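You operate a simulated robot arm through the tools that you are given. There is no shell and no other tool. Be economical: measure what you need, move in short steps, check, and stop when the job is done.

Carry out the task below with a simulated two-armed robot. There is one attempt and no reset: what you move stays moved.

JOB
Put the lid on hopper one, switch the mains on and start pump and mixer.
Fine: lid first; test the lamps and reset before the start; pump, then mixer; leave both running.

The check looks at the end state, three seconds after you hand in, the way a careful person would. Anything else that was tipped, shoved, dropped, spilled or broken makes it a failure. A push-on lid holds only when it is set on centred and level and pressed home; a screw cap is set on level and turned clockwise until tight.

ROBOT AND FRAMES
Two 7-joint arms with three-finger grippers on one trunk, on a base that drives. Base frame: it is fixed to the floor where the robot stands at the start and does not move with it; the origin is under the middle of the robot, x ahead of it, y to its left, z up; the surface under the hand at the start is at about z = 800. Units: mm, rad, N and s.
The left shoulder is at the start at [90, 126, 1086], the right one opposite. With the tool pointing down near the work surface each hand reaches from about 380 to 860 mm from the robot's upright axis, wherever it stands, measured 20 degrees to its own side. Places, roughly: lid two [1500, 750, 1000]; mains switch [1500, 2400, 1400]; rim of hopper one [600, 1000, 900]; selector [1300, 2000, 1000]; speed dial [1400, 2400, 1000]; tank switch [1400, 2400, 900]. Payload 2.94 kg a hand.
The TCP of each hand is the grasp point between the finger pads, 30 mm short of the fingertips. In the tool frame z runs along the fingers and y along their closing line. The gripper opens to 128 mm. The gripper's body begins 93 mm behind the TCP.
Orientation is that of the tool frame in the base frame, as a unit quaternion [w, x, y, z]. With the fingers straight down and closing along the base's y, the tool's x points along the base's -x, its y along +y and its z along -z.

CONTROLS
- The arms move only by the tool jog_arm. It takes "left_series", "right_series" or both (then of equal length, played together; a hand with none holds still); each is a list of rows, each a list of 7 numbers: the shift along the tool's x, y, z in units of 500 mm (1.0 is 500 mm), then the turn, a rotation vector about the tool's x, y, z in units of 60 degrees (1.0 is 60 degrees), then the opening, from 0 (shut) to 1 (fully open). In form: [[tx, ty, tz, ax, ay, az, gripper], ...]. A call has 1 to 20 rows; each row is the pose to reach, as a shift and turn from the pose commanded when the call began, along the tool's axes at that moment. A call with a number of a shift or a turn outside -1 to 1 is refused whole. Each row takes 0.2 s and may step no farther than 50 mm and 0.15 rad from the row before; otherwise, or with a gripper value out of range, the whole call is refused. Where a pose cannot be reached the arm comes as near as it can. A force on the tool above 60 N (or 10 N above the force at the start of the call, whichever is more), or a blocked arm, ends the call early, and 0.2 s more pass. Each finger halts on what it meets, pressing with about 27 N; the grip force reading is that of the motor and also rises with nothing between the fingers. The clock runs only during rows and for 0.2 s after the last one: add rows that repeat a pose to give the fingers time. The reply holds the time, the measured pose of the TCP, the force on the tool along the base axes, the opening and the grip force, in the units named above and with some noise, with the torque about the TCP (base axes, N m) and any sound that the robot's microphone picked up.
- Cameras (640 x 400 px; columns grow to the right, rows downward): "scene" is now at [220.6, 19.4, 1243.2]; the picture's right is [0.23, -0.97, 0.00], its down [-0.59, -0.14, -0.79] and it looks along [0.77, 0.18, -0.61] (base axes); focal length 214 px, centre (320, 200). "left" rides on the left gripper at [69, 15, -120] in its tool frame; the picture's right is [-0.21, 0.98, 0.00], its down [-0.82, -0.18, -0.54] and it looks along [-0.53, -0.12, 0.84] (tool axes); focal length 251 px, centre (320, 200). "right" rides on the right gripper at [69, -15, -120] in its tool frame; the picture's right is [0.21, 0.98, 0.00], its down [-0.82, 0.18, -0.54] and it looks along [-0.53, 0.12, 0.84] (tool axes); focal length 251 px, centre (320, 200). There is no depth. A picture from a camera that has moved, and an enlarged one, comes with that camera's place and axes in the base frame and with its lens.
- capture(camera): a new picture of that camera. The clock stands still meanwhile.
- raise_lower(by): slides the trunk up (or, below 0, down) by that many mm; the arms and the scene camera ride with it, the base frame stays. It gives what a move gives, with no picture.
- base_move(legs): drives the robot by 1 to 6 legs, each [ahead, left, turn to the left] in mm, mm and rad, along the robot's own axes; the way and the turn of a leg run together, so that a leg with both is an arc; at most 1500 mm and 3.142 rad a leg. The arms and the cameras ride along, it lands a little off, and it stops where it bumps. It gives what a move gives.
- turn_head(pan, tilt): turns the head with the scene camera to pan (to the left, within 1.396 rad either way) and tilt (down, from -0.506 to 1.204), counted from straight ahead of the robot. It gives what a move gives.
- close_up(camera, box): a new picture of the part [left, top, right, bottom] of that camera's present view, enlarged. The clock stands still meanwhile.
- job_done(): hands the job in; it is judged then, once.

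Work in short steps. Places have to be worked out from the pictures, the camera data and where the tool is seen: move nearer, look again, correct. Check each grasp and each placing, and mend what went wrong. You have 120 turns and 92 pictures in all, those below and enlarged ones among them. Open the grippers and draw the arms clear of the work before you hand the job in, unless the task says otherwise; then end with one line.

The tools are called after "Call:" as a command line: name --argument value ..., lists and objects as JSON in quotes. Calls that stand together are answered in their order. jog_arm: Moves the arms, as the interface text tells. Its arguments: {"type":"object","properties":{"left_series":{"type":"array"},"right_series":{"type":"array"}},"required":[]} The other tools are called the same way: raise_lower (by) slides the trunk up or down; base_move (legs) drives the base; turn_head (pan, tilt) turns the head that bears the scene camera; capture (camera) takes a picture; close_up (camera, box) takes an enlarged picture of a part of a camera's view; job_done () hands the job in.

At the start:

```text
t: 0.0
left_eef_pos: [452.9, 482.5, 1082.5]
left_ee_rot: [0.0, 0.0, 1.0, 0.0]
left_force: [0.1, -0.2, 0.3]
left_ft_torque: [-0.02, -0.03, 0.01]
left_grip_width: 127.8
left_grip_force: 0.1
right_eef_pos: [554.8, 46.7, 1160.6]
right_ee_rot: [0.001, 0.0, 1.0, 0.0]
right_force: [0.7, 0.1, 0.9]
right_ft_torque: [-0.01, 0.0, 0.0]
right_grip_width: 128.0
right_grip_force: 0.0
trunk travel left (down, up): [-300.0, 247.0]
robot x, y, heading: [0.2, 1.3, -0.004]
head pan, tilt: [0.232, 0.653]
```

scene: 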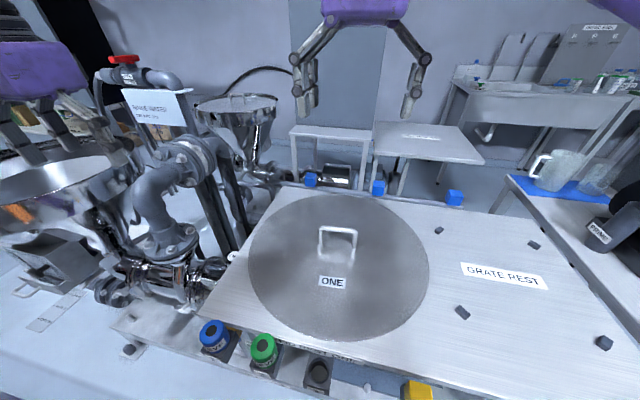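
right: 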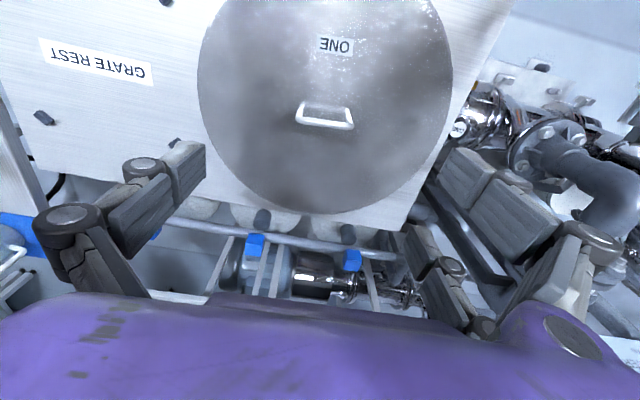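
left: 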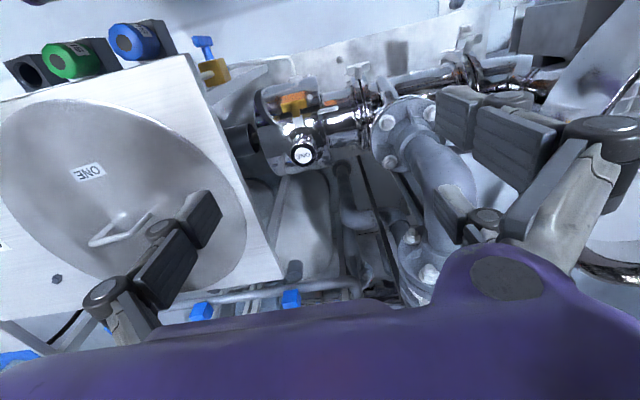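

The lid marked ONE lies ahead on the grate rest, and there are buttons at the near edge. I'll look to the left to find the hopper and panel.

Call:
turn_head --pan 1.1 --tilt 0.4

Call:
capture --camera "scene"

Call:
turn_head --pan 0.5 --tilt 0.2

Call:
capture --camera "scene"

Call:
turn_head --pan 0.1 --tilt 0.9

Call:
capture --camera "scene"

```text
t: 1.2
left_eef_pos: [452.7, 481.6, 1082.9]
left_ee_rot: [-0.001, 0.0, 1.0, 0.0]
left_force: [-0.2, 0.2, 0.1]
left_ft_torque: [0.0, 0.0, 0.02]
left_grip_width: 127.8
left_grip_force: 0.1
right_eef_pos: [555.5, 44.2, 1160.4]
right_ee_rot: [0.001, 0.0, 1.0, 0.0]
right_force: [-0.9, 0.3, 0.6]
right_ft_torque: [0.02, 0.02, 0.02]
right_grip_width: 128.1
right_grip_force: 0.0
trunk travel left (down, up): [-300.0, 247.0]
robot x, y, heading: [-0.1, 0.1, -0.001]
head pan, tilt: [1.1, 0.4]
```

```text
88 pictures are left
camera scene: at [178.3, 82.0, 1265.9], right [0.89, -0.45, 0.0], down [-0.18, -0.35, -0.92], along [0.42, 0.82, -0.39], focal length 214 px, centre (320, 200)
```

scene: 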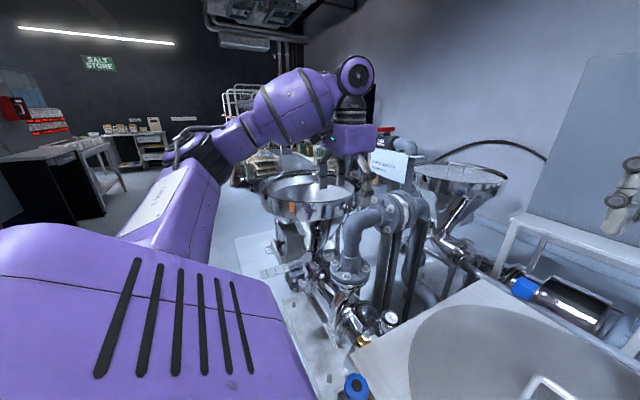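

```text
t: 2.2
left_eef_pos: [453.0, 481.8, 1083.4]
left_ee_rot: [0.0, 0.0, 1.0, 0.0]
left_force: [0.0, -0.6, 0.3]
left_ft_torque: [-0.02, 0.01, 0.02]
left_grip_width: 128.0
left_grip_force: 0.0
right_eef_pos: [554.9, 45.8, 1160.2]
right_ee_rot: [0.0, 0.0, 1.0, 0.0]
right_force: [1.3, -1.1, -0.8]
right_ft_torque: [-0.02, 0.04, 0.02]
right_grip_width: 127.8
right_grip_force: 0.1
trunk travel left (down, up): [-300.0, 247.0]
robot x, y, heading: [2.6, -1.8, -0.002]
head pan, tilt: [0.499, 0.201]
```

```text
87 pictures are left
camera scene: at [218.0, 44.2, 1284.5], right [0.48, -0.88, 0.0], down [-0.18, -0.1, -0.98], along [0.86, 0.47, -0.2], focal length 214 px, centre (320, 200)
```

scene: 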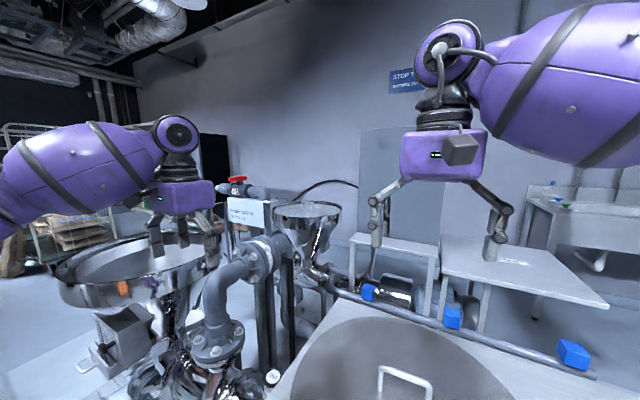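

```text
t: 3.2
left_eef_pos: [452.7, 482.2, 1082.4]
left_ee_rot: [-0.001, 0.001, 1.0, 0.001]
left_force: [-0.6, 0.1, 0.6]
left_ft_torque: [0.03, 0.01, -0.04]
left_grip_width: 128.1
left_grip_force: 0.0
right_eef_pos: [555.2, 45.6, 1159.7]
right_ee_rot: [0.001, 0.0, 1.0, 0.001]
right_force: [-0.3, 1.1, -1.4]
right_ft_torque: [-0.03, 0.01, 0.02]
right_grip_width: 128.1
right_grip_force: 0.1
trunk travel left (down, up): [-300.0, 247.0]
robot x, y, heading: [0.1, -1.5, 0.0]
head pan, tilt: [0.099, 0.901]
```

```text
86 pictures are left
camera scene: at [211.4, 7.0, 1223.0], right [0.1, -0.99, 0.0], down [-0.78, -0.08, -0.62], along [0.62, 0.06, -0.78], focal length 214 px, centre (320, 200)
```

scene: 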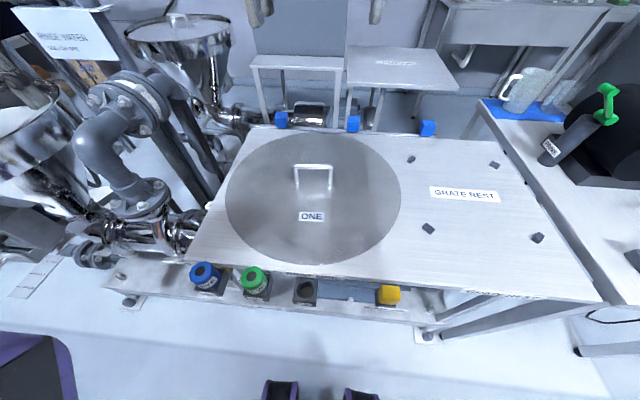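

The near left funnel should be hopper one. I'll zoom in on the buttons at the near edge and the lid.

Call:
close_up --camera "scene" --box '[170, 240, 430, 340]'

Call:
close_up --camera "scene" --box '[0, 0, 240, 150]'

Call:
close_up --camera "left" --box '[0, 0, 400, 250]'

```text
2.46 times, centred on (300, 290) of scene
camera zoom: at [211.4, 7.0, 1223.0], right [0.1, -0.99, 0.0], down [-0.78, -0.08, -0.62], along [0.62, 0.06, -0.78], focal length 528 px, centre (369, -22)
```

zoom: 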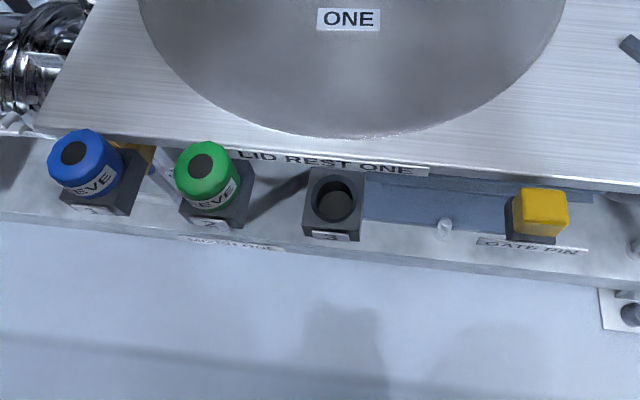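

```text
2.67 times, centred on (120, 75) of scene
camera zoom: at [211.4, 7.0, 1223.0], right [0.1, -0.99, 0.0], down [-0.78, -0.08, -0.62], along [0.62, 0.06, -0.78], focal length 572 px, centre (853, 533)
```

zoom: 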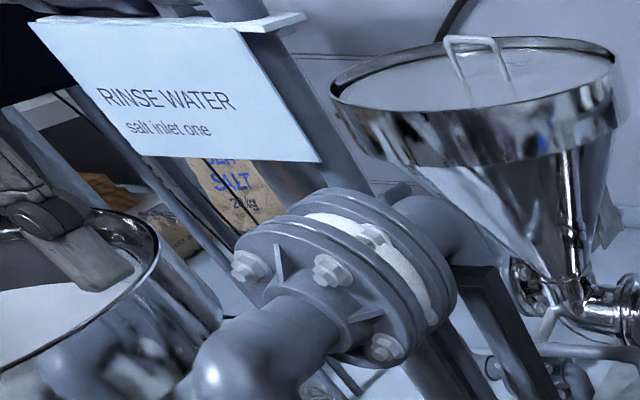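

```text
1.60 times, centred on (200, 125) of left
camera zoom: at [384.8, 497.0, 1202.5], right [0.21, 0.98, 0.0], down [0.82, -0.18, 0.54], along [0.53, -0.12, -0.84], focal length 402 px, centre (512, 320)
```

zoom: 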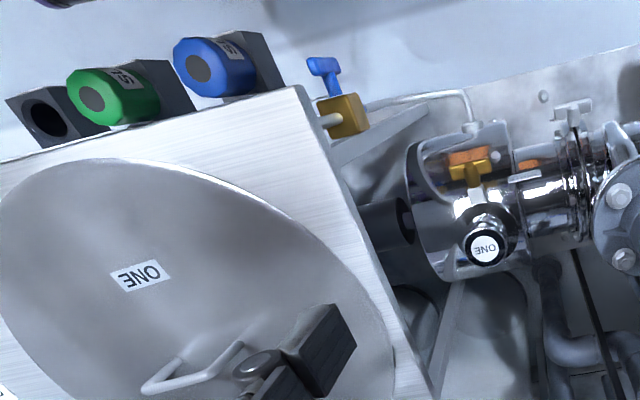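

The lid's handle bar seems to be near (601, 64, 863), running along y, so the right hand must turn 90° to close across it. I'll go above it, turning 60° first and then 30°, while coming down to z ≈ 1000.

Call:
jog_arm --right_series '[[-0.013, 0.005, 0.02, 0, 0, 0.142, 1], [-0.026, 0.01, 0.06, 0, 0, 0.284, 1], [-0.039, 0.015, 0.1, 0, 0, 0.426, 1], [-0.052, 0.02, 0.14, 0, 0, 0.568, 1], [-0.065, 0.025, 0.18, 0, 0, 0.71, 1], [-0.078, 0.03, 0.22, 0, 0, 0.852, 1], [-0.092, 0.036, 0.26, 0, 0, 0.99, 1], [-0.092, 0.036, 0.3, 0, 0, 1.0, 1]]'

Call:
jog_arm --right_series '[[0, 0, 0, 0, 0, 0.13, 1], [0, 0, 0, 0, 0, 0.26, 1], [0, 0, 0, 0, 0, 0.39, 1], [0, 0, 0, 0, 0, 0.5, 1]]'

Call:
capture --camera "right"

Call:
close_up --camera "scene" --box '[200, 100, 440, 250]'

```text
t: 5.0
left_eef_pos: [452.5, 482.1, 1083.5]
left_ee_rot: [0.0, 0.0, 1.0, 0.001]
left_force: [0.1, -0.3, 0.0]
left_ft_torque: [-0.02, -0.03, -0.01]
left_grip_width: 127.9
left_grip_force: 0.0
right_eef_pos: [602.4, 63.9, 1009.4]
right_ee_rot: [0.0, 0.501, 0.865, 0.0]
right_force: [-0.3, 0.3, 0.1]
right_ft_torque: [-0.03, 0.0, -0.03]
right_grip_width: 128.2
right_grip_force: 0.1
trunk travel left (down, up): [-300.0, 247.0]
robot x, y, heading: [2.2, 0.4, 0.002]
head pan, tilt: [0.099, 0.901]
```

```text
t: 6.0
left_eef_pos: [453.3, 481.3, 1083.1]
left_ee_rot: [-0.001, 0.0, 1.0, 0.0]
left_force: [-0.7, -0.1, -0.2]
left_ft_torque: [0.01, -0.03, -0.03]
left_grip_width: 128.0
left_grip_force: 0.0
right_eef_pos: [599.5, 63.2, 1009.3]
right_ee_rot: [0.001, 0.708, 0.707, 0.001]
right_force: [0.4, 0.2, -0.3]
right_ft_torque: [0.01, 0.01, -0.03]
right_grip_width: 128.1
right_grip_force: 0.1
trunk travel left (down, up): [-300.0, 247.0]
robot x, y, heading: [1.6, 0.5, -0.003]
head pan, tilt: [0.099, 0.901]
```

```text
82 pictures are left
camera right: at [585.5, 132.4, 1130.3], right [0.98, 0.21, 0.0], down [0.18, -0.82, 0.54], along [0.12, -0.53, -0.84], focal length 251 px, centre (320, 200)
```

right: 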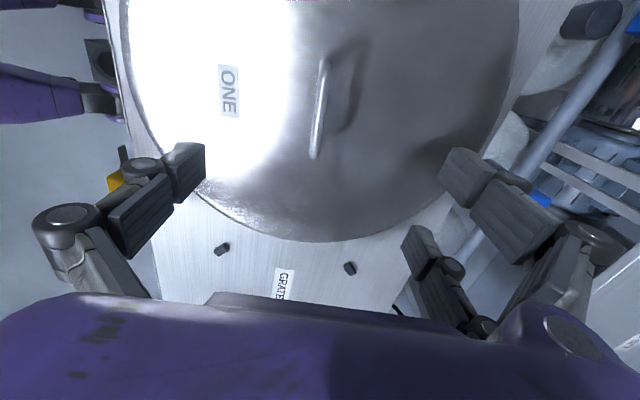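

```text
2.67 times, centred on (320, 175) of scene
camera zoom: at [211.3, 7.0, 1222.9], right [0.1, -1.0, 0.0], down [-0.78, -0.08, -0.62], along [0.62, 0.06, -0.78], focal length 572 px, centre (320, 267)
```

zoom: 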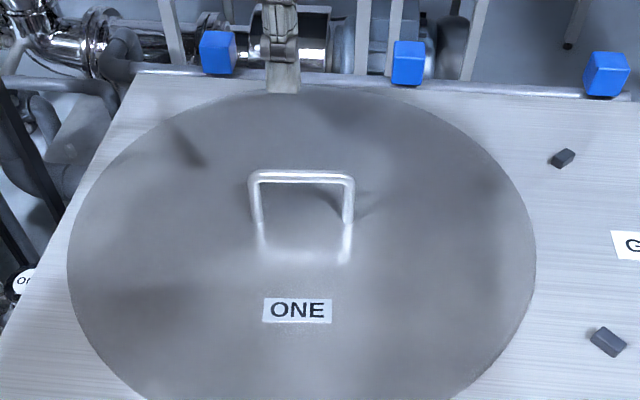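

Bar looks centred under the hand at about (600, 67). I'll come down so the TCP is at bar height and check before closing.

Call:
jog_arm --right_series '[[0.008, 0, 0.08, 0, 0, 0, 1], [0.008, 0, 0.16, 0, 0, 0, 1], [0.008, 0, 0.23, 0, 0, 0, 0.7], [0.008, 0, 0.27, 0, 0, 0, 0.5], [0.008, 0, 0.29, 0, 0, 0, 0.4]]'

Call:
capture --camera "right"

Call:
close_up --camera "scene" --box '[200, 100, 440, 250]'

```text
t: 7.2
left_eef_pos: [452.7, 482.0, 1082.9]
left_ee_rot: [0.001, 0.001, 1.0, 0.0]
left_force: [-0.3, 0.2, 0.7]
left_ft_torque: [0.01, 0.02, -0.02]
left_grip_width: 128.1
left_grip_force: 0.0
right_eef_pos: [601.5, 67.9, 864.4]
right_ee_rot: [0.0, 0.707, 0.707, 0.0]
right_force: [0.5, -0.6, -0.6]
right_ft_torque: [0.01, 0.01, 0.0]
right_grip_width: 51.0
right_grip_force: 0.0
trunk travel left (down, up): [-300.0, 247.0]
robot x, y, heading: [1.3, 1.6, 0.002]
head pan, tilt: [0.099, 0.901]
```

```text
80 pictures are left
camera right: at [585.5, 136.4, 984.7], right [0.98, 0.21, 0.0], down [0.18, -0.82, 0.54], along [0.12, -0.53, -0.84], focal length 251 px, centre (320, 200)
```

right: 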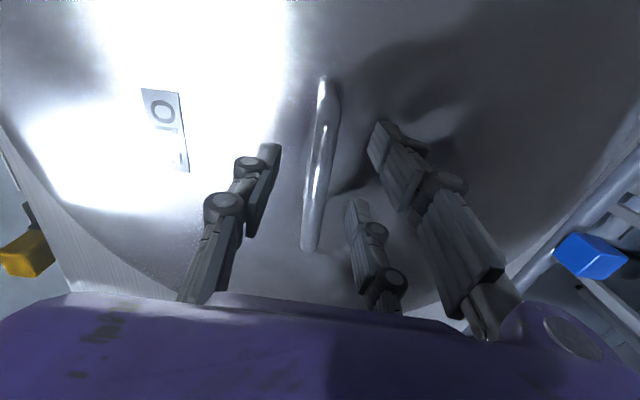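

```text
2.67 times, centred on (320, 175) of scene
camera zoom: at [211.4, 7.0, 1222.9], right [0.1, -1.0, 0.0], down [-0.78, -0.08, -0.62], along [0.62, 0.06, -0.78], focal length 572 px, centre (320, 267)
```

zoom: 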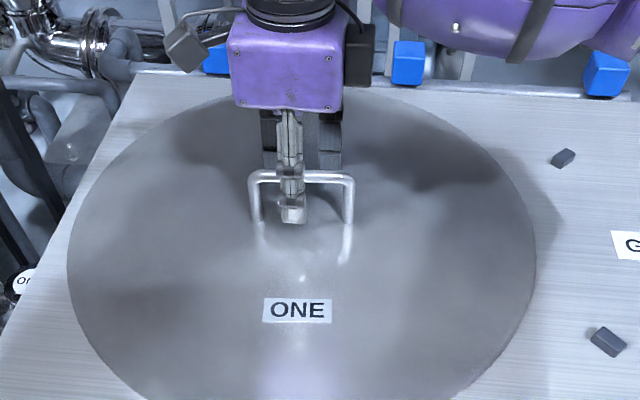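

The bar lies between the fingers, with the hand a few mm too far left of its middle. I'll shift 6 mm in −y and 4 mm down, then close.

Call:
jog_arm --right_series '[[-0.012, 0, 0.008, 0, 0, 0, 0.4], [-0.012, 0, 0.008, 0, 0, 0, 0], [-0.012, 0, 0.008, 0, 0, 0, 0], [-0.012, 0, 0.008, 0, 0, 0, 0], [-0.012, 0, 0.008, 0, 0, 0, 0]]'

Call:
jog_arm --right_series '[[0, 0, -0.02, 0, 0, 0, 0], [0, 0, -0.06, 0, 0, 0, 0], [0, 0, -0.1, 0, 0, 0, 0], [0, 0, -0.1, 0, 0, 0, 0]]'

Call:
capture --camera "scene"

```text
t: 8.4
left_eef_pos: [453.8, 480.8, 1082.9]
left_ee_rot: [0.0, -0.001, 1.0, 0.0]
left_force: [0.1, 0.0, 0.6]
left_ft_torque: [0.02, 0.02, 0.01]
left_grip_width: 128.1
left_grip_force: 0.0
right_eef_pos: [601.8, 61.0, 860.3]
right_ee_rot: [0.001, 0.707, 0.707, 0.0]
right_force: [1.0, -1.5, -0.4]
right_ft_torque: [0.2, 0.03, -0.19]
right_grip_width: 10.3
right_grip_force: 26.7
trunk travel left (down, up): [-300.0, 247.0]
robot x, y, heading: [2.1, 1.4, -0.0]
head pan, tilt: [0.099, 0.901]
```

```text
t: 9.4
left_eef_pos: [454.3, 481.1, 1081.7]
left_ee_rot: [-0.001, 0.0, 1.0, 0.0]
left_force: [0.1, 0.3, 0.1]
left_ft_torque: [0.02, -0.04, 0.01]
left_grip_width: 128.2
left_grip_force: 0.1
right_eef_pos: [602.5, 60.7, 909.7]
right_ee_rot: [0.001, 0.707, 0.708, 0.0]
right_force: [0.4, -0.1, -8.0]
right_ft_torque: [-0.02, 0.02, 0.01]
right_grip_width: 10.4
right_grip_force: 27.6
trunk travel left (down, up): [-300.0, 247.0]
robot x, y, heading: [0.4, 1.1, -0.0]
head pan, tilt: [0.099, 0.901]
```

```text
78 pictures are left
camera scene: at [212.2, 7.0, 1222.8], right [0.1, -1.0, 0.0], down [-0.78, -0.08, -0.62], along [0.62, 0.06, -0.78], focal length 214 px, centre (320, 200)
```

scene: 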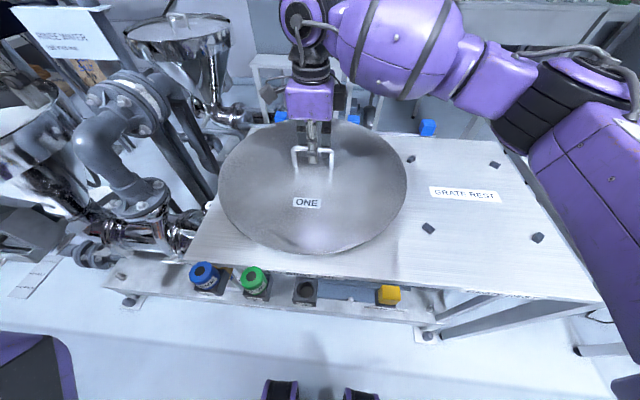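

The lid is lifted (about 8 N) and held at the middle. I'll raise it further, then look left and along the drive path.

Call:
jog_arm --right_series '[[0, 0, -0.08, 0, 0, 0, 0], [0, 0, -0.16, 0, 0, 0, 0], [0, 0, -0.24, 0, 0, 0, 0], [0, 0, -0.32, 0, 0, 0, 0], [0, 0, -0.36, 0, 0, 0, 0]]'

Call:
turn_head --pan 1.39 --tilt 0.75

Call:
capture --camera "scene"

Call:
turn_head --pan 0.75 --tilt 0.6

Call:
capture --camera "scene"

```text
t: 10.7
left_eef_pos: [453.5, 481.8, 1083.2]
left_ee_rot: [0.0, 0.0, 1.0, 0.0]
left_force: [0.2, 0.4, 1.2]
left_ft_torque: [0.03, 0.0, 0.0]
left_grip_width: 128.0
left_grip_force: 0.1
right_eef_pos: [601.6, 59.7, 1091.0]
right_ee_rot: [0.0, 0.708, 0.706, 0.0]
right_force: [0.0, -0.3, -7.8]
right_ft_torque: [-0.04, -0.02, -0.01]
right_grip_width: 10.4
right_grip_force: 27.3
trunk travel left (down, up): [-300.0, 247.0]
robot x, y, heading: [1.0, 2.5, -0.005]
head pan, tilt: [0.099, 0.901]
```

```text
t: 12.1
left_eef_pos: [454.3, 482.0, 1083.6]
left_ee_rot: [0.0, 0.001, 1.0, 0.0]
left_force: [1.0, -0.2, 0.4]
left_ft_torque: [0.01, 0.04, -0.01]
left_grip_width: 128.0
left_grip_force: 0.1
right_eef_pos: [602.0, 60.3, 1090.3]
right_ee_rot: [0.0, 0.707, 0.707, 0.0]
right_force: [1.5, 0.6, -8.6]
right_ft_torque: [-0.06, 0.02, 0.01]
right_grip_width: 10.4
right_grip_force: 27.2
trunk travel left (down, up): [-300.0, 247.0]
robot x, y, heading: [-0.3, 3.2, -0.002]
head pan, tilt: [1.389, 0.75]
```

```text
77 pictures are left
camera scene: at [208.1, 46.2, 1239.3], right [0.55, -0.84, 0.0], down [-0.54, -0.35, -0.77], along [0.64, 0.42, -0.64], focal length 214 px, centre (320, 200)
```

scene: 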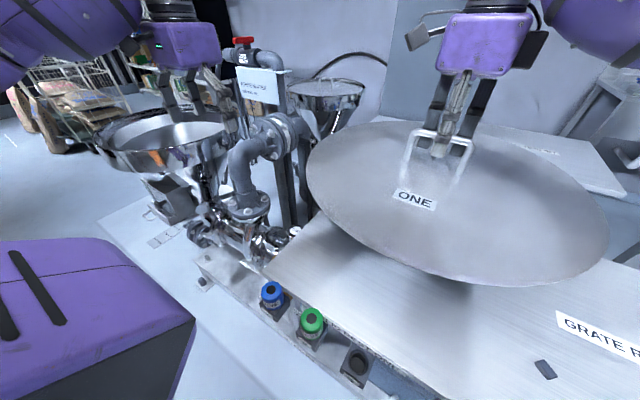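

```text
t: 13.1
left_eef_pos: [453.2, 481.7, 1082.6]
left_ee_rot: [-0.001, 0.0, 1.0, 0.0]
left_force: [0.0, -0.3, -0.2]
left_ft_torque: [0.01, -0.02, 0.02]
left_grip_width: 127.9
left_grip_force: 0.1
right_eef_pos: [600.8, 60.3, 1091.0]
right_ee_rot: [0.0, 0.707, 0.707, 0.0]
right_force: [-1.0, 0.5, -8.6]
right_ft_torque: [-0.04, 0.03, -0.04]
right_grip_width: 10.3
right_grip_force: 27.0
trunk travel left (down, up): [-300.0, 247.0]
robot x, y, heading: [3.8, -1.1, -0.003]
head pan, tilt: [0.75, 0.6]
```

```text
76 pictures are left
camera scene: at [201.7, 59.7, 1247.8], right [0.68, -0.73, 0.0], down [-0.41, -0.38, -0.83], along [0.61, 0.56, -0.56], focal length 214 px, centre (320, 200)
```

scene: 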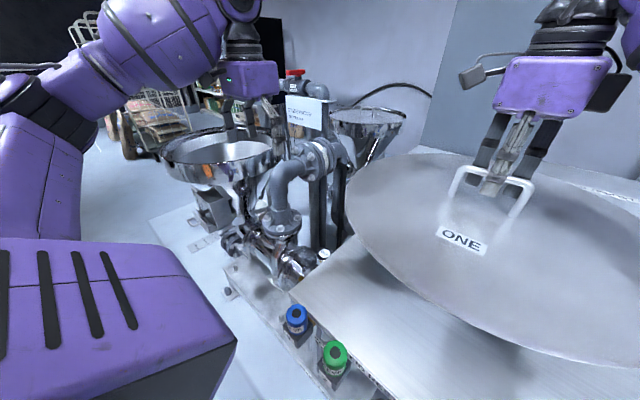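

Hopper one's rim is near (590, 1030, 900) and the floor to the left is clear. I'll back off 250 mm and drive 960 mm left with the lid held high, then look.

Call:
base_move --legs '[[-250, 0, 0], [0, 960, 0]]'

Call:
turn_head --pan 0.2 --tilt 0.6

Call:
capture --camera "scene"

Call:
turn_head --pan 1.0 --tilt 0.3

Call:
capture --camera "scene"

```text
t: 23.5
left_eef_pos: [196.7, 1458.0, 1083.6]
left_ee_rot: [0.0, -0.002, 1.0, 0.0]
left_force: [-0.4, 0.7, 0.8]
left_ft_torque: [-0.01, 0.01, -0.01]
left_grip_width: 127.8
left_grip_force: 0.0
right_eef_pos: [347.2, 1038.1, 1090.5]
right_ee_rot: [0.0, 0.706, 0.709, 0.0]
right_force: [0.2, 0.1, -8.6]
right_ft_torque: [-0.07, 0.04, 0.02]
right_grip_width: 10.5
right_grip_force: 27.0
trunk travel left (down, up): [-300.0, 247.0]
robot x, y, heading: [-252.5, 974.2, -0.003]
head pan, tilt: [0.75, 0.6]
```

```text
t: 24.4
left_eef_pos: [197.8, 1458.6, 1083.1]
left_ee_rot: [0.0, -0.003, 1.0, 0.0]
left_force: [-0.5, 0.5, 0.9]
left_ft_torque: [-0.01, -0.02, 0.01]
left_grip_width: 128.0
left_grip_force: 0.0
right_eef_pos: [346.2, 1037.4, 1090.2]
right_ee_rot: [0.0, 0.706, 0.709, 0.0]
right_force: [-0.2, -0.5, -9.0]
right_ft_torque: [-0.01, 0.03, 0.0]
right_grip_width: 10.3
right_grip_force: 26.8
trunk travel left (down, up): [-300.0, 247.0]
robot x, y, heading: [-253.8, 972.9, 0.004]
head pan, tilt: [0.201, 0.6]
```

```text
75 pictures are left
camera scene: at [-31.4, 993.4, 1247.6], right [0.2, -0.98, 0.0], down [-0.55, -0.11, -0.82], along [0.81, 0.17, -0.57], focal length 214 px, centre (320, 200)
```

scene: 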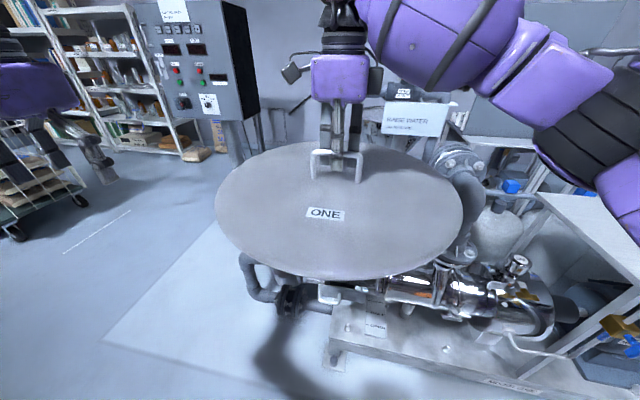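

```text
t: 25.6
left_eef_pos: [198.1, 1458.1, 1083.2]
left_ee_rot: [0.0, -0.002, 1.0, 0.0]
left_force: [0.5, 0.1, -0.8]
left_ft_torque: [-0.01, 0.0, 0.02]
left_grip_width: 128.3
left_grip_force: 0.1
right_eef_pos: [347.3, 1037.9, 1091.0]
right_ee_rot: [0.0, 0.707, 0.708, 0.0]
right_force: [0.4, 0.0, -8.3]
right_ft_torque: [-0.02, 0.02, 0.01]
right_grip_width: 10.6
right_grip_force: 27.5
trunk travel left (down, up): [-300.0, 247.0]
robot x, y, heading: [-251.4, 974.9, 0.005]
head pan, tilt: [1.0, 0.3]
```

```text
74 pictures are left
camera scene: at [-67.6, 1054.1, 1275.1], right [0.84, -0.54, 0.0], down [-0.16, -0.25, -0.96], along [0.51, 0.81, -0.3], focal length 214 px, centre (320, 200)
```

scene: 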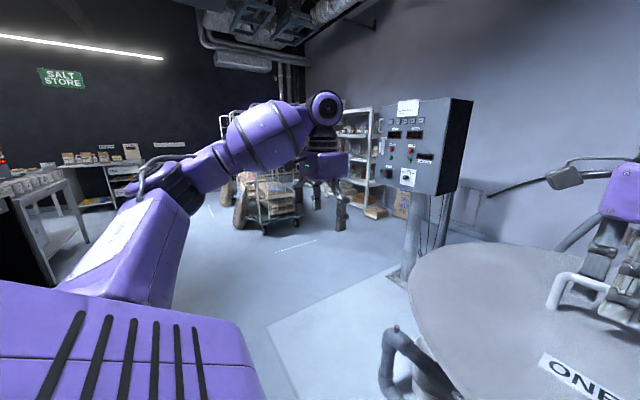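

The lid hides the hopper from the head camera. I'll swing the right hand 400 mm to the right so the head can measure the hopper rim; everything nearby is lower than the lid.

Call:
jog_arm --right_series '[[-0.05, 0, 0, 0, 0, 0, 0], [-0.14, 0, 0, 0, 0, 0, 0], [-0.23, 0, 0, 0, 0, 0, 0], [-0.32, 0, 0, 0, 0, 0, 0], [-0.41, 0, 0, 0, 0, 0, 0], [-0.5, 0, 0, 0, 0, 0, 0], [-0.59, 0, 0, 0, 0, 0, 0], [-0.68, 0, 0, 0, 0, 0, 0], [-0.76, 0, 0, 0, 0, 0, 0], [-0.8, 0, 0, 0, 0, 0, 0]]'

Call:
turn_head --pan 0.1 --tilt 0.55

Call:
capture --camera "scene"

```text
t: 27.8
left_eef_pos: [197.4, 1456.7, 1082.9]
left_ee_rot: [0.0, -0.002, 1.0, -0.001]
left_force: [0.5, -0.1, -0.2]
left_ft_torque: [-0.01, 0.01, -0.02]
left_grip_width: 128.0
left_grip_force: 0.1
right_eef_pos: [349.0, 636.6, 1090.8]
right_ee_rot: [-0.001, 0.705, 0.709, 0.0]
right_force: [-0.5, 0.3, -8.3]
right_ft_torque: [0.03, 0.04, -0.01]
right_grip_width: 10.4
right_grip_force: 27.7
trunk travel left (down, up): [-300.0, 247.0]
robot x, y, heading: [-256.3, 975.1, 0.003]
head pan, tilt: [1.0, 0.3]
```

```text
t: 29.0
left_eef_pos: [197.7, 1457.9, 1083.2]
left_ee_rot: [0.0, -0.002, 1.0, 0.0]
left_force: [0.1, -0.1, 0.4]
left_ft_torque: [0.01, 0.01, 0.0]
left_grip_width: 128.0
left_grip_force: 0.1
right_eef_pos: [348.7, 637.2, 1091.1]
right_ee_rot: [0.0, 0.706, 0.708, 0.0]
right_force: [-0.1, 0.5, -8.6]
right_ft_torque: [-0.03, 0.01, -0.01]
right_grip_width: 10.4
right_grip_force: 27.1
trunk travel left (down, up): [-300.0, 247.0]
robot x, y, heading: [-256.2, 972.3, 0.004]
head pan, tilt: [0.099, 0.55]
```

```text
73 pictures are left
camera scene: at [-28.6, 984.3, 1252.1], right [0.1, -0.99, 0.0], down [-0.52, -0.05, -0.85], along [0.85, 0.09, -0.52], focal length 214 px, centre (320, 200)
```

scene: 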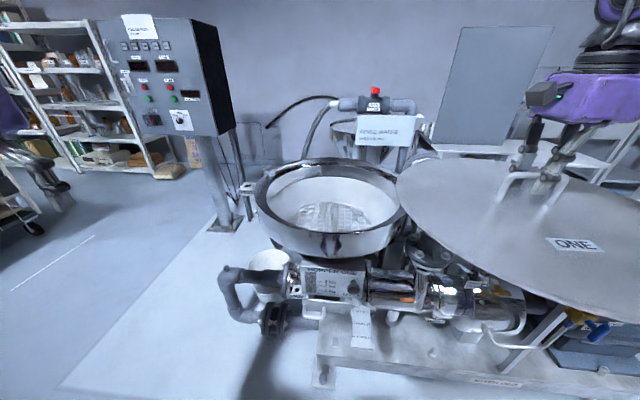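

The hopper is visible now, labelled HOPPER ONE. I'll zoom in for precise rim edges, and also on the control panel.

Call:
close_up --camera "scene" --box '[230, 140, 430, 265]'

Call:
close_up --camera "scene" --box '[80, 0, 272, 120]'

Call:
close_up --camera "scene" --box '[290, 240, 410, 340]'

```text
3.20 times, centred on (330, 202) of scene
camera zoom: at [-28.6, 984.3, 1252.1], right [0.1, -0.99, 0.0], down [-0.52, -0.05, -0.85], along [0.85, 0.09, -0.52], focal length 686 px, centre (288, 192)
```

zoom: 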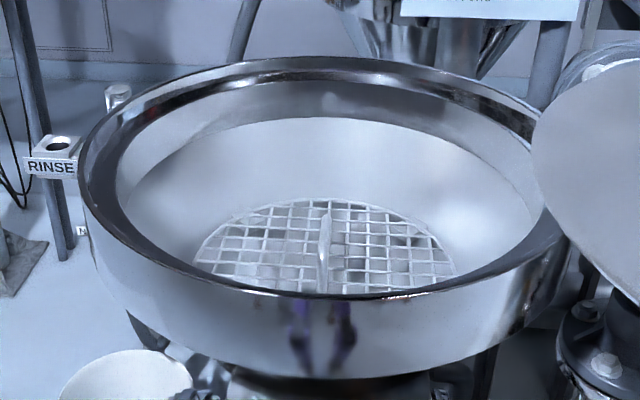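

```text
3.33 times, centred on (176, 60) of scene
camera zoom: at [-28.6, 984.3, 1252.1], right [0.1, -0.99, 0.0], down [-0.52, -0.05, -0.85], along [0.85, 0.09, -0.52], focal length 715 px, centre (800, 667)
```

zoom: 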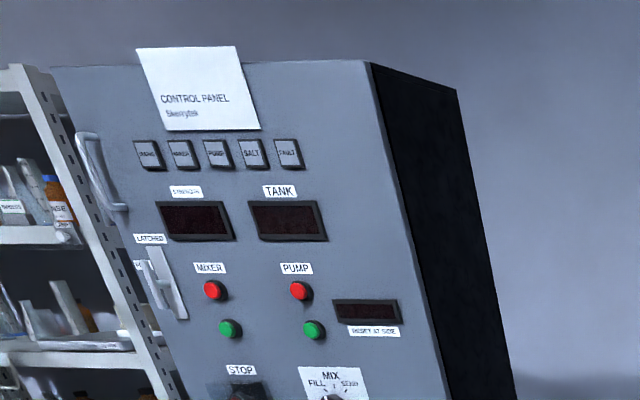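

```text
4.00 times, centred on (350, 290) of scene
camera zoom: at [-28.6, 984.3, 1252.1], right [0.1, -0.99, 0.0], down [-0.52, -0.05, -0.85], along [0.85, 0.09, -0.52], focal length 858 px, centre (200, -160)
```

zoom: 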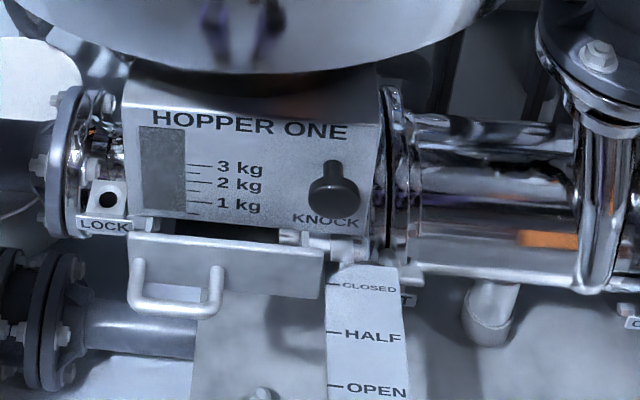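

Rim estimate: centre ≈ (601, 1008), z ≈ 929, outer radius ≈ 244; lid radius ≈ 234. The lid needs good centring, so I'll raise the trunk (the lid rides up too) and drive nearer for a steeper view of the rim.

Call:
raise_lower --by 200

Call:
base_move --legs '[[240, 0, 0]]'

Call:
turn_head --pan 0.1 --tilt 0.9

Call:
capture --camera "scene"

```text
t: 31.1
left_eef_pos: [198.7, 1458.3, 1281.9]
left_ee_rot: [0.0, -0.001, 1.0, 0.0]
left_force: [1.1, -0.8, -0.3]
left_ft_torque: [-0.02, 0.0, 0.02]
left_grip_width: 128.1
left_grip_force: 0.0
right_eef_pos: [348.9, 636.8, 1288.7]
right_ee_rot: [0.0, 0.706, 0.708, 0.0]
right_force: [0.0, 0.7, -8.0]
right_ft_torque: [-0.03, 0.02, 0.01]
right_grip_width: 10.5
right_grip_force: 26.4
trunk travel left (down, up): [-500.0, 47.0]
robot x, y, heading: [-250.2, 976.0, 0.005]
head pan, tilt: [0.099, 0.55]
```

```text
t: 32.9
left_eef_pos: [434.8, 1459.6, 1283.4]
left_ee_rot: [-0.001, -0.003, 1.0, 0.0]
left_force: [-0.4, 0.3, -0.1]
left_ft_torque: [0.03, -0.04, 0.02]
left_grip_width: 127.9
left_grip_force: 0.1
right_eef_pos: [586.7, 638.7, 1291.1]
right_ee_rot: [0.001, 0.706, 0.709, 0.001]
right_force: [-0.2, 0.6, -7.6]
right_ft_torque: [-0.03, 0.02, -0.01]
right_grip_width: 10.4
right_grip_force: 27.1
trunk travel left (down, up): [-500.0, 47.0]
robot x, y, heading: [-14.4, 980.6, 0.002]
head pan, tilt: [0.099, 0.55]
```

```text
t: 33.8
left_eef_pos: [437.4, 1459.7, 1284.0]
left_ee_rot: [0.001, -0.003, 1.0, 0.0]
left_force: [-0.2, 0.1, 0.1]
left_ft_torque: [0.02, 0.0, -0.01]
left_grip_width: 128.3
left_grip_force: 0.1
right_eef_pos: [589.7, 638.7, 1291.0]
right_ee_rot: [0.0, 0.706, 0.709, 0.0]
right_force: [0.2, 0.2, -8.6]
right_ft_torque: [-0.03, 0.0, 0.0]
right_grip_width: 10.4
right_grip_force: 27.2
trunk travel left (down, up): [-500.0, 47.0]
robot x, y, heading: [-17.8, 973.6, 0.006]
head pan, tilt: [0.099, 0.901]
```

```text
69 pictures are left
camera scene: at [118.0, 983.5, 1437.9], right [0.1, -0.99, 0.0], down [-0.78, -0.08, -0.62], along [0.62, 0.06, -0.78], focal length 214 px, centre (320, 200)
```

scene: 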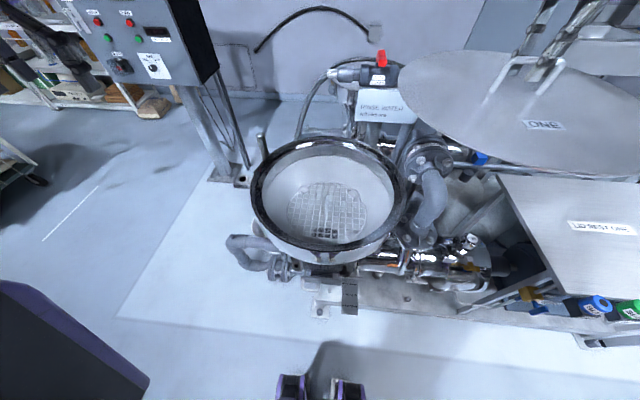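

The camera's reported place looks inconsistent with the drive, so I'll take the view again, enlarged on the rim, to check its data.

Call:
close_up --camera "scene" --box '[230, 120, 430, 245]'

```text
3.20 times, centred on (330, 182) of scene
camera zoom: at [118.0, 983.5, 1437.9], right [0.1, -0.99, 0.0], down [-0.78, -0.08, -0.62], along [0.62, 0.06, -0.78], focal length 686 px, centre (288, 256)
```

zoom: 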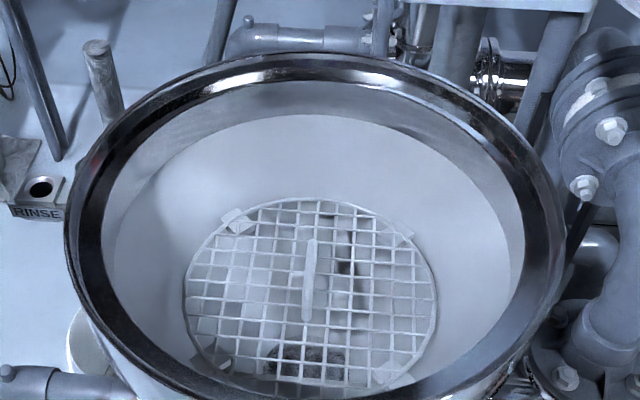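

Handle pixels match the TCP, so the camera data are right. For a precise centre I'll bring the left wrist camera over the hopper, tilted to look straight down.

Call:
jog_arm --left_series '[[-0.025, -0.078, 0, 0, 0.045, 0, 1], [-0.05, -0.156, 0, 0, 0.09, 0, 1], [-0.076, -0.234, 0, 0, 0.135, 0, 1], [-0.102, -0.311, 0, 0, 0.18, 0, 1], [-0.127, -0.389, 0, 0, 0.225, 0, 1], [-0.153, -0.467, 0, 0, 0.27, 0, 1], [-0.178, -0.545, 0, 0, 0.315, 0, 1], [-0.204, -0.623, 0, 0, 0.36, 0, 1], [-0.23, -0.7, 0, 0, 0.405, 0, 1], [-0.255, -0.778, 0, 0, 0.45, 0, 1], [-0.28, -0.856, 0, 0, 0.495, 0, 1], [-0.306, -0.934, 0, 0, 0.538, 0, 1], [-0.306, -0.934, 0, 0, 0.538, 0, 1]]'

Call:
capture --camera "left"

```text
t: 36.5
left_eef_pos: [411.9, 1175.5, 1286.2]
left_ee_rot: [-0.279, -0.003, 0.96, -0.001]
left_force: [0.3, 0.2, -0.2]
left_ft_torque: [-0.04, 0.01, 0.02]
left_grip_width: 128.0
left_grip_force: 0.1
left hand out of reach, approached as far as the arm can: row 6, 7, 8, 9, 10, 11, 12, 13
right_eef_pos: [588.4, 639.3, 1290.8]
right_ee_rot: [0.0, 0.705, 0.709, 0.0]
right_force: [-0.5, -0.1, -7.4]
right_ft_torque: [0.0, 0.02, 0.02]
right_grip_width: 10.5
right_grip_force: 26.6
trunk travel left (down, up): [-500.0, 47.0]
robot x, y, heading: [-16.6, 979.3, 0.012]
head pan, tilt: [0.099, 0.901]
```

```text
67 pictures are left
camera left: at [418.7, 1191.6, 1424.1], right [0.18, 0.98, -0.11], down [0.98, -0.17, 0.02], along [0.0, -0.12, -0.99], focal length 251 px, centre (320, 200)
```

left: 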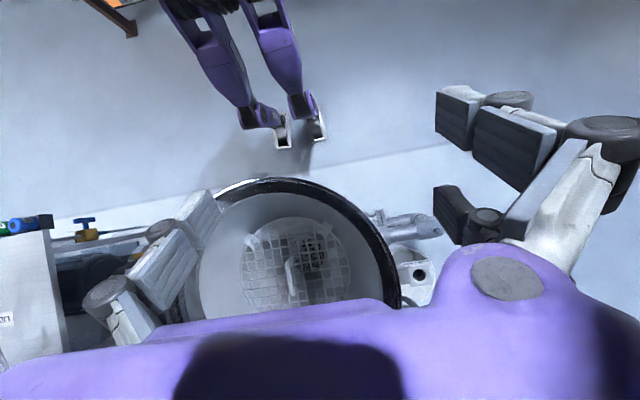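

The arm could not reach the full pose, but this view already shows the near and left rim. I'll zoom for precise edges.

Call:
close_up --camera "left" --box '[200, 160, 440, 310]'

```text
2.67 times, centred on (320, 235) of left
camera zoom: at [418.7, 1191.6, 1424.1], right [0.18, 0.98, -0.11], down [0.98, -0.17, 0.02], along [0.0, -0.12, -0.99], focal length 670 px, centre (320, 107)
```

zoom: 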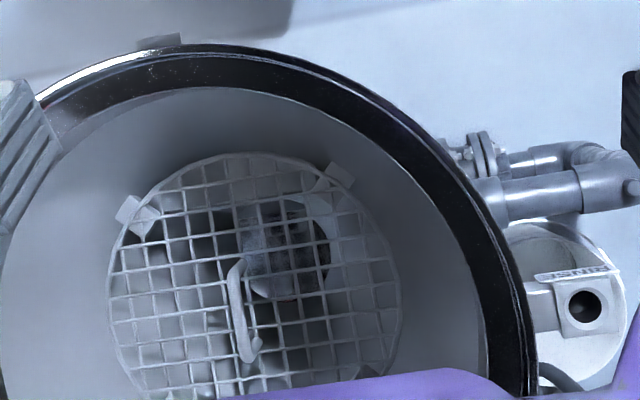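

Fit gives rim centre ≈ (600, 1010), outer radius ≈ 246 with a ~30 mm wide ring, on which the 234 mm lid sits. I'll move the left arm back out of the way.

Call:
jog_arm --left_series '[[0, 0.08, 0, 0, -0.06, 0, 1], [0, 0.16, 0, 0, -0.12, 0, 1], [0, 0.24, 0, 0, -0.18, 0, 1], [0, 0.32, 0, 0, -0.24, 0, 1], [0, 0.4, 0, 0, -0.3, 0, 1], [0, 0.48, 0, 0, -0.36, 0, 1], [0, 0.56, 0, 0, -0.42, 0, 1], [0, 0.6, 0, 0, -0.48, 0, 1], [0, 0.6, 0, 0, -0.538, 0, 1]]'

Call:
jog_arm --right_series '[[0.08, 0.004, 0.0, 0, 0, 0, 0], [0.16, 0.008, 0.0, 0, 0, 0, 0], [0.24, 0.01, 0.0, 0, 0, 0, 0], [0.32, 0.012, 0.0, 0, 0, 0, 0], [0.4, 0.014, 0.0, 0, 0, 0, 0], [0.48, 0.016, 0.0, 0, 0, 0, 0], [0.56, 0.018, 0.0, 0, 0, 0, 0], [0.64, 0.02, 0.0, 0, 0, 0, 0], [0.7, 0.022, 0.0, 0, 0, 0, 0], [0.742, 0.022, 0.0, 0, 0, 0, 0], [0.742, 0.022, 0.0, 0, 0, 0, 0]]'

```text
t: 38.5
left_eef_pos: [410.8, 1475.2, 1285.1]
left_ee_rot: [0.0, -0.003, 1.0, 0.0]
left_force: [0.4, 0.3, -0.5]
left_ft_torque: [-0.02, 0.01, -0.01]
left_grip_width: 128.2
left_grip_force: 0.1
right_eef_pos: [588.5, 640.1, 1292.5]
right_ee_rot: [0.001, 0.705, 0.709, 0.0]
right_force: [-0.1, 0.3, -7.8]
right_ft_torque: [-0.05, 0.07, -0.03]
right_grip_width: 10.1
right_grip_force: 26.5
trunk travel left (down, up): [-500.0, 47.0]
robot x, y, heading: [-12.9, 975.9, 0.003]
head pan, tilt: [0.099, 0.901]
```

```text
t: 41.0
left_eef_pos: [413.0, 1475.3, 1286.9]
left_ee_rot: [0.0, -0.003, 1.0, 0.0]
left_force: [-0.1, -0.1, -0.2]
left_ft_torque: [0.04, 0.03, 0.04]
left_grip_width: 127.9
left_grip_force: 0.0
right_eef_pos: [598.7, 1009.4, 1290.9]
right_ee_rot: [0.0, 0.706, 0.709, 0.0]
right_force: [0.2, 0.0, -8.4]
right_ft_torque: [-0.03, 0.02, -0.04]
right_grip_width: 10.3
right_grip_force: 27.0
trunk travel left (down, up): [-500.0, 47.0]
robot x, y, heading: [-15.1, 977.6, 0.004]
head pan, tilt: [0.099, 0.901]
```

The lid is above the hopper centre. I'll lower to TCP z ≈ 1035 (lid some 45 mm above the rim) and check the gaps.

Call:
jog_arm --right_series '[[0, 0.002, 0.08, 0, 0, 0, 0], [0, 0.002, 0.17, 0, 0, 0, 0], [0, 0.002, 0.26, 0, 0, 0, 0], [0, 0.002, 0.35, 0, 0, 0, 0], [0, 0.002, 0.43, 0, 0, 0, 0], [0, 0.002, 0.48, 0, 0, 0, 0], [0, 0.002, 0.51, 0, 0, 0, 0], [0, 0.002, 0.51, 0, 0, 0, 0]]'

Call:
close_up --camera "scene" --box '[220, 110, 460, 260]'

Call:
capture --camera "left"

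```text
t: 42.8
left_eef_pos: [410.7, 1474.8, 1285.6]
left_ee_rot: [0.0, -0.003, 1.0, 0.0]
left_force: [0.4, -0.7, -0.1]
left_ft_torque: [0.01, -0.02, 0.04]
left_grip_width: 128.0
left_grip_force: 0.1
right_eef_pos: [598.1, 1010.8, 1035.5]
right_ee_rot: [0.0, 0.706, 0.708, -0.001]
right_force: [0.0, 0.8, -8.7]
right_ft_torque: [-0.03, 0.02, -0.04]
right_grip_width: 10.3
right_grip_force: 26.6
trunk travel left (down, up): [-500.0, 47.0]
robot x, y, heading: [-12.4, 977.5, 0.006]
head pan, tilt: [0.099, 0.901]
```

```text
2.67 times, centred on (340, 185) of scene
camera zoom: at [117.3, 984.0, 1438.0], right [0.1, -0.99, 0.0], down [-0.78, -0.08, -0.62], along [0.62, 0.06, -0.78], focal length 572 px, centre (267, 240)
```

zoom: 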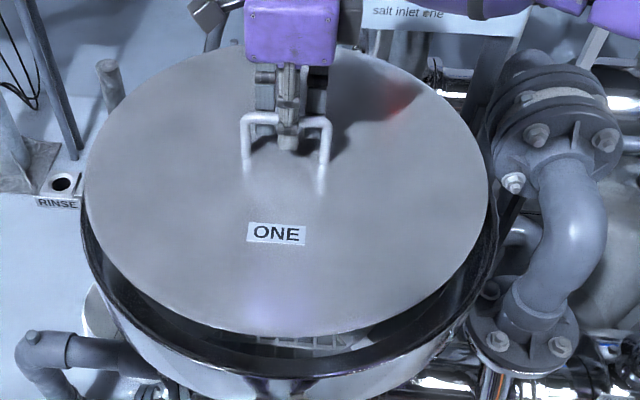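

```text
64 pictures are left
camera left: at [343.2, 1490.8, 1404.8], right [0.21, 0.98, 0.0], down [0.82, -0.18, 0.54], along [0.53, -0.11, -0.84], focal length 251 px, centre (320, 200)
```

left: 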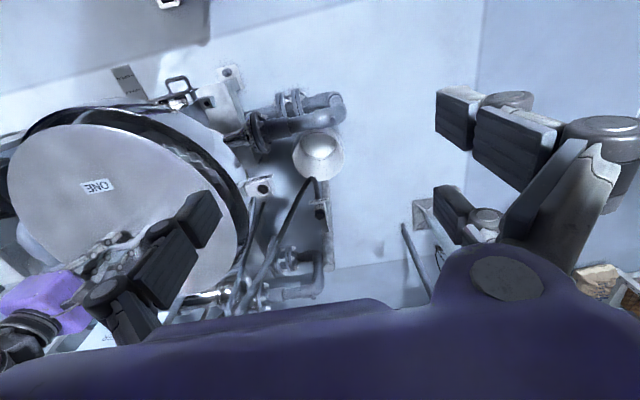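

Lid looks centred left–right. I'll lower to about 1 cm above expected contact (TCP z ≈ 1003) and inspect again.

Call:
jog_arm --right_series '[[0, 0.002, 0.03, 0, 0, 0, 0], [0, 0.002, 0.05, 0, 0, 0, 0], [0, 0.002, 0.064, 0, 0, 0, 0], [0, 0.002, 0.064, 0, 0, 0, 0]]'

Call:
close_up --camera "scene" --box '[220, 110, 460, 260]'

Call:
close_up --camera "left" --box '[0, 80, 260, 242]'

```text
t: 43.8
left_eef_pos: [410.9, 1475.3, 1284.5]
left_ee_rot: [0.0, -0.003, 1.0, -0.001]
left_force: [-0.6, -0.4, -0.3]
left_ft_torque: [-0.03, -0.01, 0.02]
left_grip_width: 128.1
left_grip_force: 0.0
right_eef_pos: [599.4, 1010.0, 1003.4]
right_ee_rot: [0.0, 0.705, 0.709, 0.0]
right_force: [-0.3, 0.2, -7.0]
right_ft_torque: [-0.03, 0.02, 0.0]
right_grip_width: 10.3
right_grip_force: 27.3
trunk travel left (down, up): [-500.0, 47.0]
robot x, y, heading: [-15.0, 975.7, 0.0]
head pan, tilt: [0.099, 0.901]
```

```text
2.67 times, centred on (340, 185) of scene
camera zoom: at [117.5, 984.0, 1437.9], right [0.1, -0.99, 0.0], down [-0.78, -0.08, -0.62], along [0.62, 0.06, -0.78], focal length 572 px, centre (267, 240)
```

zoom: 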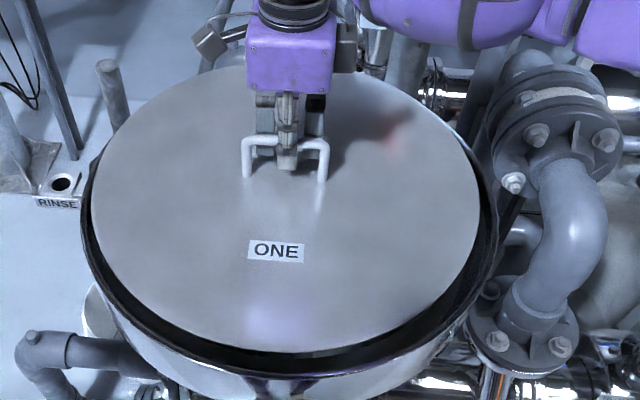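

```text
2.46 times, centred on (130, 161) of left
camera zoom: at [343.5, 1490.8, 1404.7], right [0.21, 0.98, 0.0], down [0.82, -0.18, 0.54], along [0.53, -0.11, -0.84], focal length 619 px, centre (788, 296)
```

zoom: 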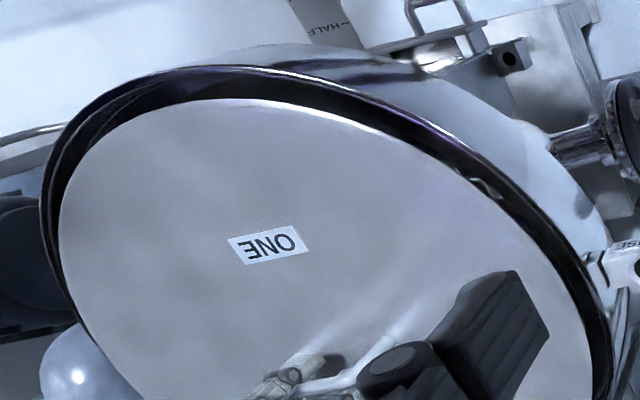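

Comparing edges, the lid sits about 4–5 mm too far left of the rim centre. I'll correct that and lower gently until contact shows in the force.

Call:
jog_arm --right_series '[[-0.009, -0.002, 0.0, 0, 0, 0, 0], [-0.009, -0.002, 0.006, 0, 0, 0, 0], [-0.009, -0.002, 0.012, 0, 0, 0, 0], [-0.009, -0.002, 0.018, 0, 0, 0, 0], [-0.009, -0.002, 0.022, 0, 0, 0, 0], [-0.009, -0.002, 0.022, 0, 0, 0, 0]]'

Call:
close_up --camera "scene" --box '[220, 110, 460, 260]'

```text
t: 45.1
left_eef_pos: [411.6, 1474.5, 1285.4]
left_ee_rot: [0.0, -0.002, 1.0, 0.0]
left_force: [-0.7, 0.4, 0.1]
left_ft_torque: [0.01, -0.01, 0.0]
left_grip_width: 128.1
left_grip_force: 0.0
right_eef_pos: [598.7, 1006.5, 992.0]
right_ee_rot: [0.0, 0.705, 0.709, 0.0]
right_force: [-0.8, -0.2, -8.9]
right_ft_torque: [-0.04, -0.01, 0.03]
right_grip_width: 10.4
right_grip_force: 26.7
trunk travel left (down, up): [-500.0, 47.0]
robot x, y, heading: [-17.4, 975.1, 0.005]
head pan, tilt: [0.099, 0.901]
```

```text
2.67 times, centred on (340, 185) of scene
camera zoom: at [117.4, 984.0, 1437.9], right [0.1, -0.99, 0.0], down [-0.78, -0.08, -0.62], along [0.62, 0.06, -0.78], focal length 572 px, centre (267, 240)
```

zoom: 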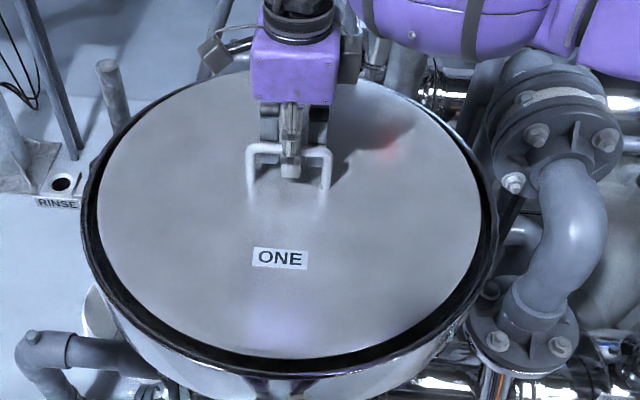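

Gaps left/right/near now look even. I'll keep lowering until contact.

Call:
jog_arm --right_series '[[0, 0, 0.006, 0, 0, 0, 0], [0, 0, 0.012, 0, 0, 0, 0], [0, 0, 0.018, 0, 0, 0, 0], [0, 0, 0.024, 0, 0, 0, 0], [0, 0, 0.03, 0, 0, 0, 0], [0, 0, 0.036, 0, 0, 0, 0], [0, 0, 0.042, 0, 0, 0, 0], [0, 0, 0.048, 0, 0, 0, 0]]'

Call:
close_up --camera "scene" --box '[220, 110, 460, 260]'

```text
t: 47.0
left_eef_pos: [412.1, 1476.1, 1284.2]
left_ee_rot: [0.0, -0.002, 1.0, 0.0]
left_force: [-0.3, 0.1, 0.4]
left_ft_torque: [0.02, 0.0, -0.01]
left_grip_width: 127.9
left_grip_force: 0.1
right_eef_pos: [598.4, 1004.5, 968.8]
right_ee_rot: [0.0, 0.706, 0.708, 0.0]
right_force: [-0.2, -0.3, -7.8]
right_ft_torque: [0.02, 0.02, -0.02]
right_grip_width: 10.5
right_grip_force: 26.9
trunk travel left (down, up): [-500.0, 47.0]
robot x, y, heading: [-18.0, 974.4, 0.006]
head pan, tilt: [0.099, 0.901]
```

```text
2.67 times, centred on (340, 185) of scene
camera zoom: at [117.5, 984.0, 1437.9], right [0.1, -0.99, 0.0], down [-0.78, -0.08, -0.62], along [0.62, 0.06, -0.78], focal length 572 px, centre (267, 240)
```

zoom: 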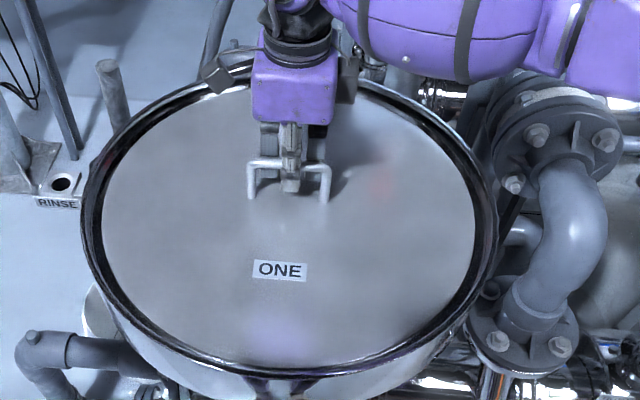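

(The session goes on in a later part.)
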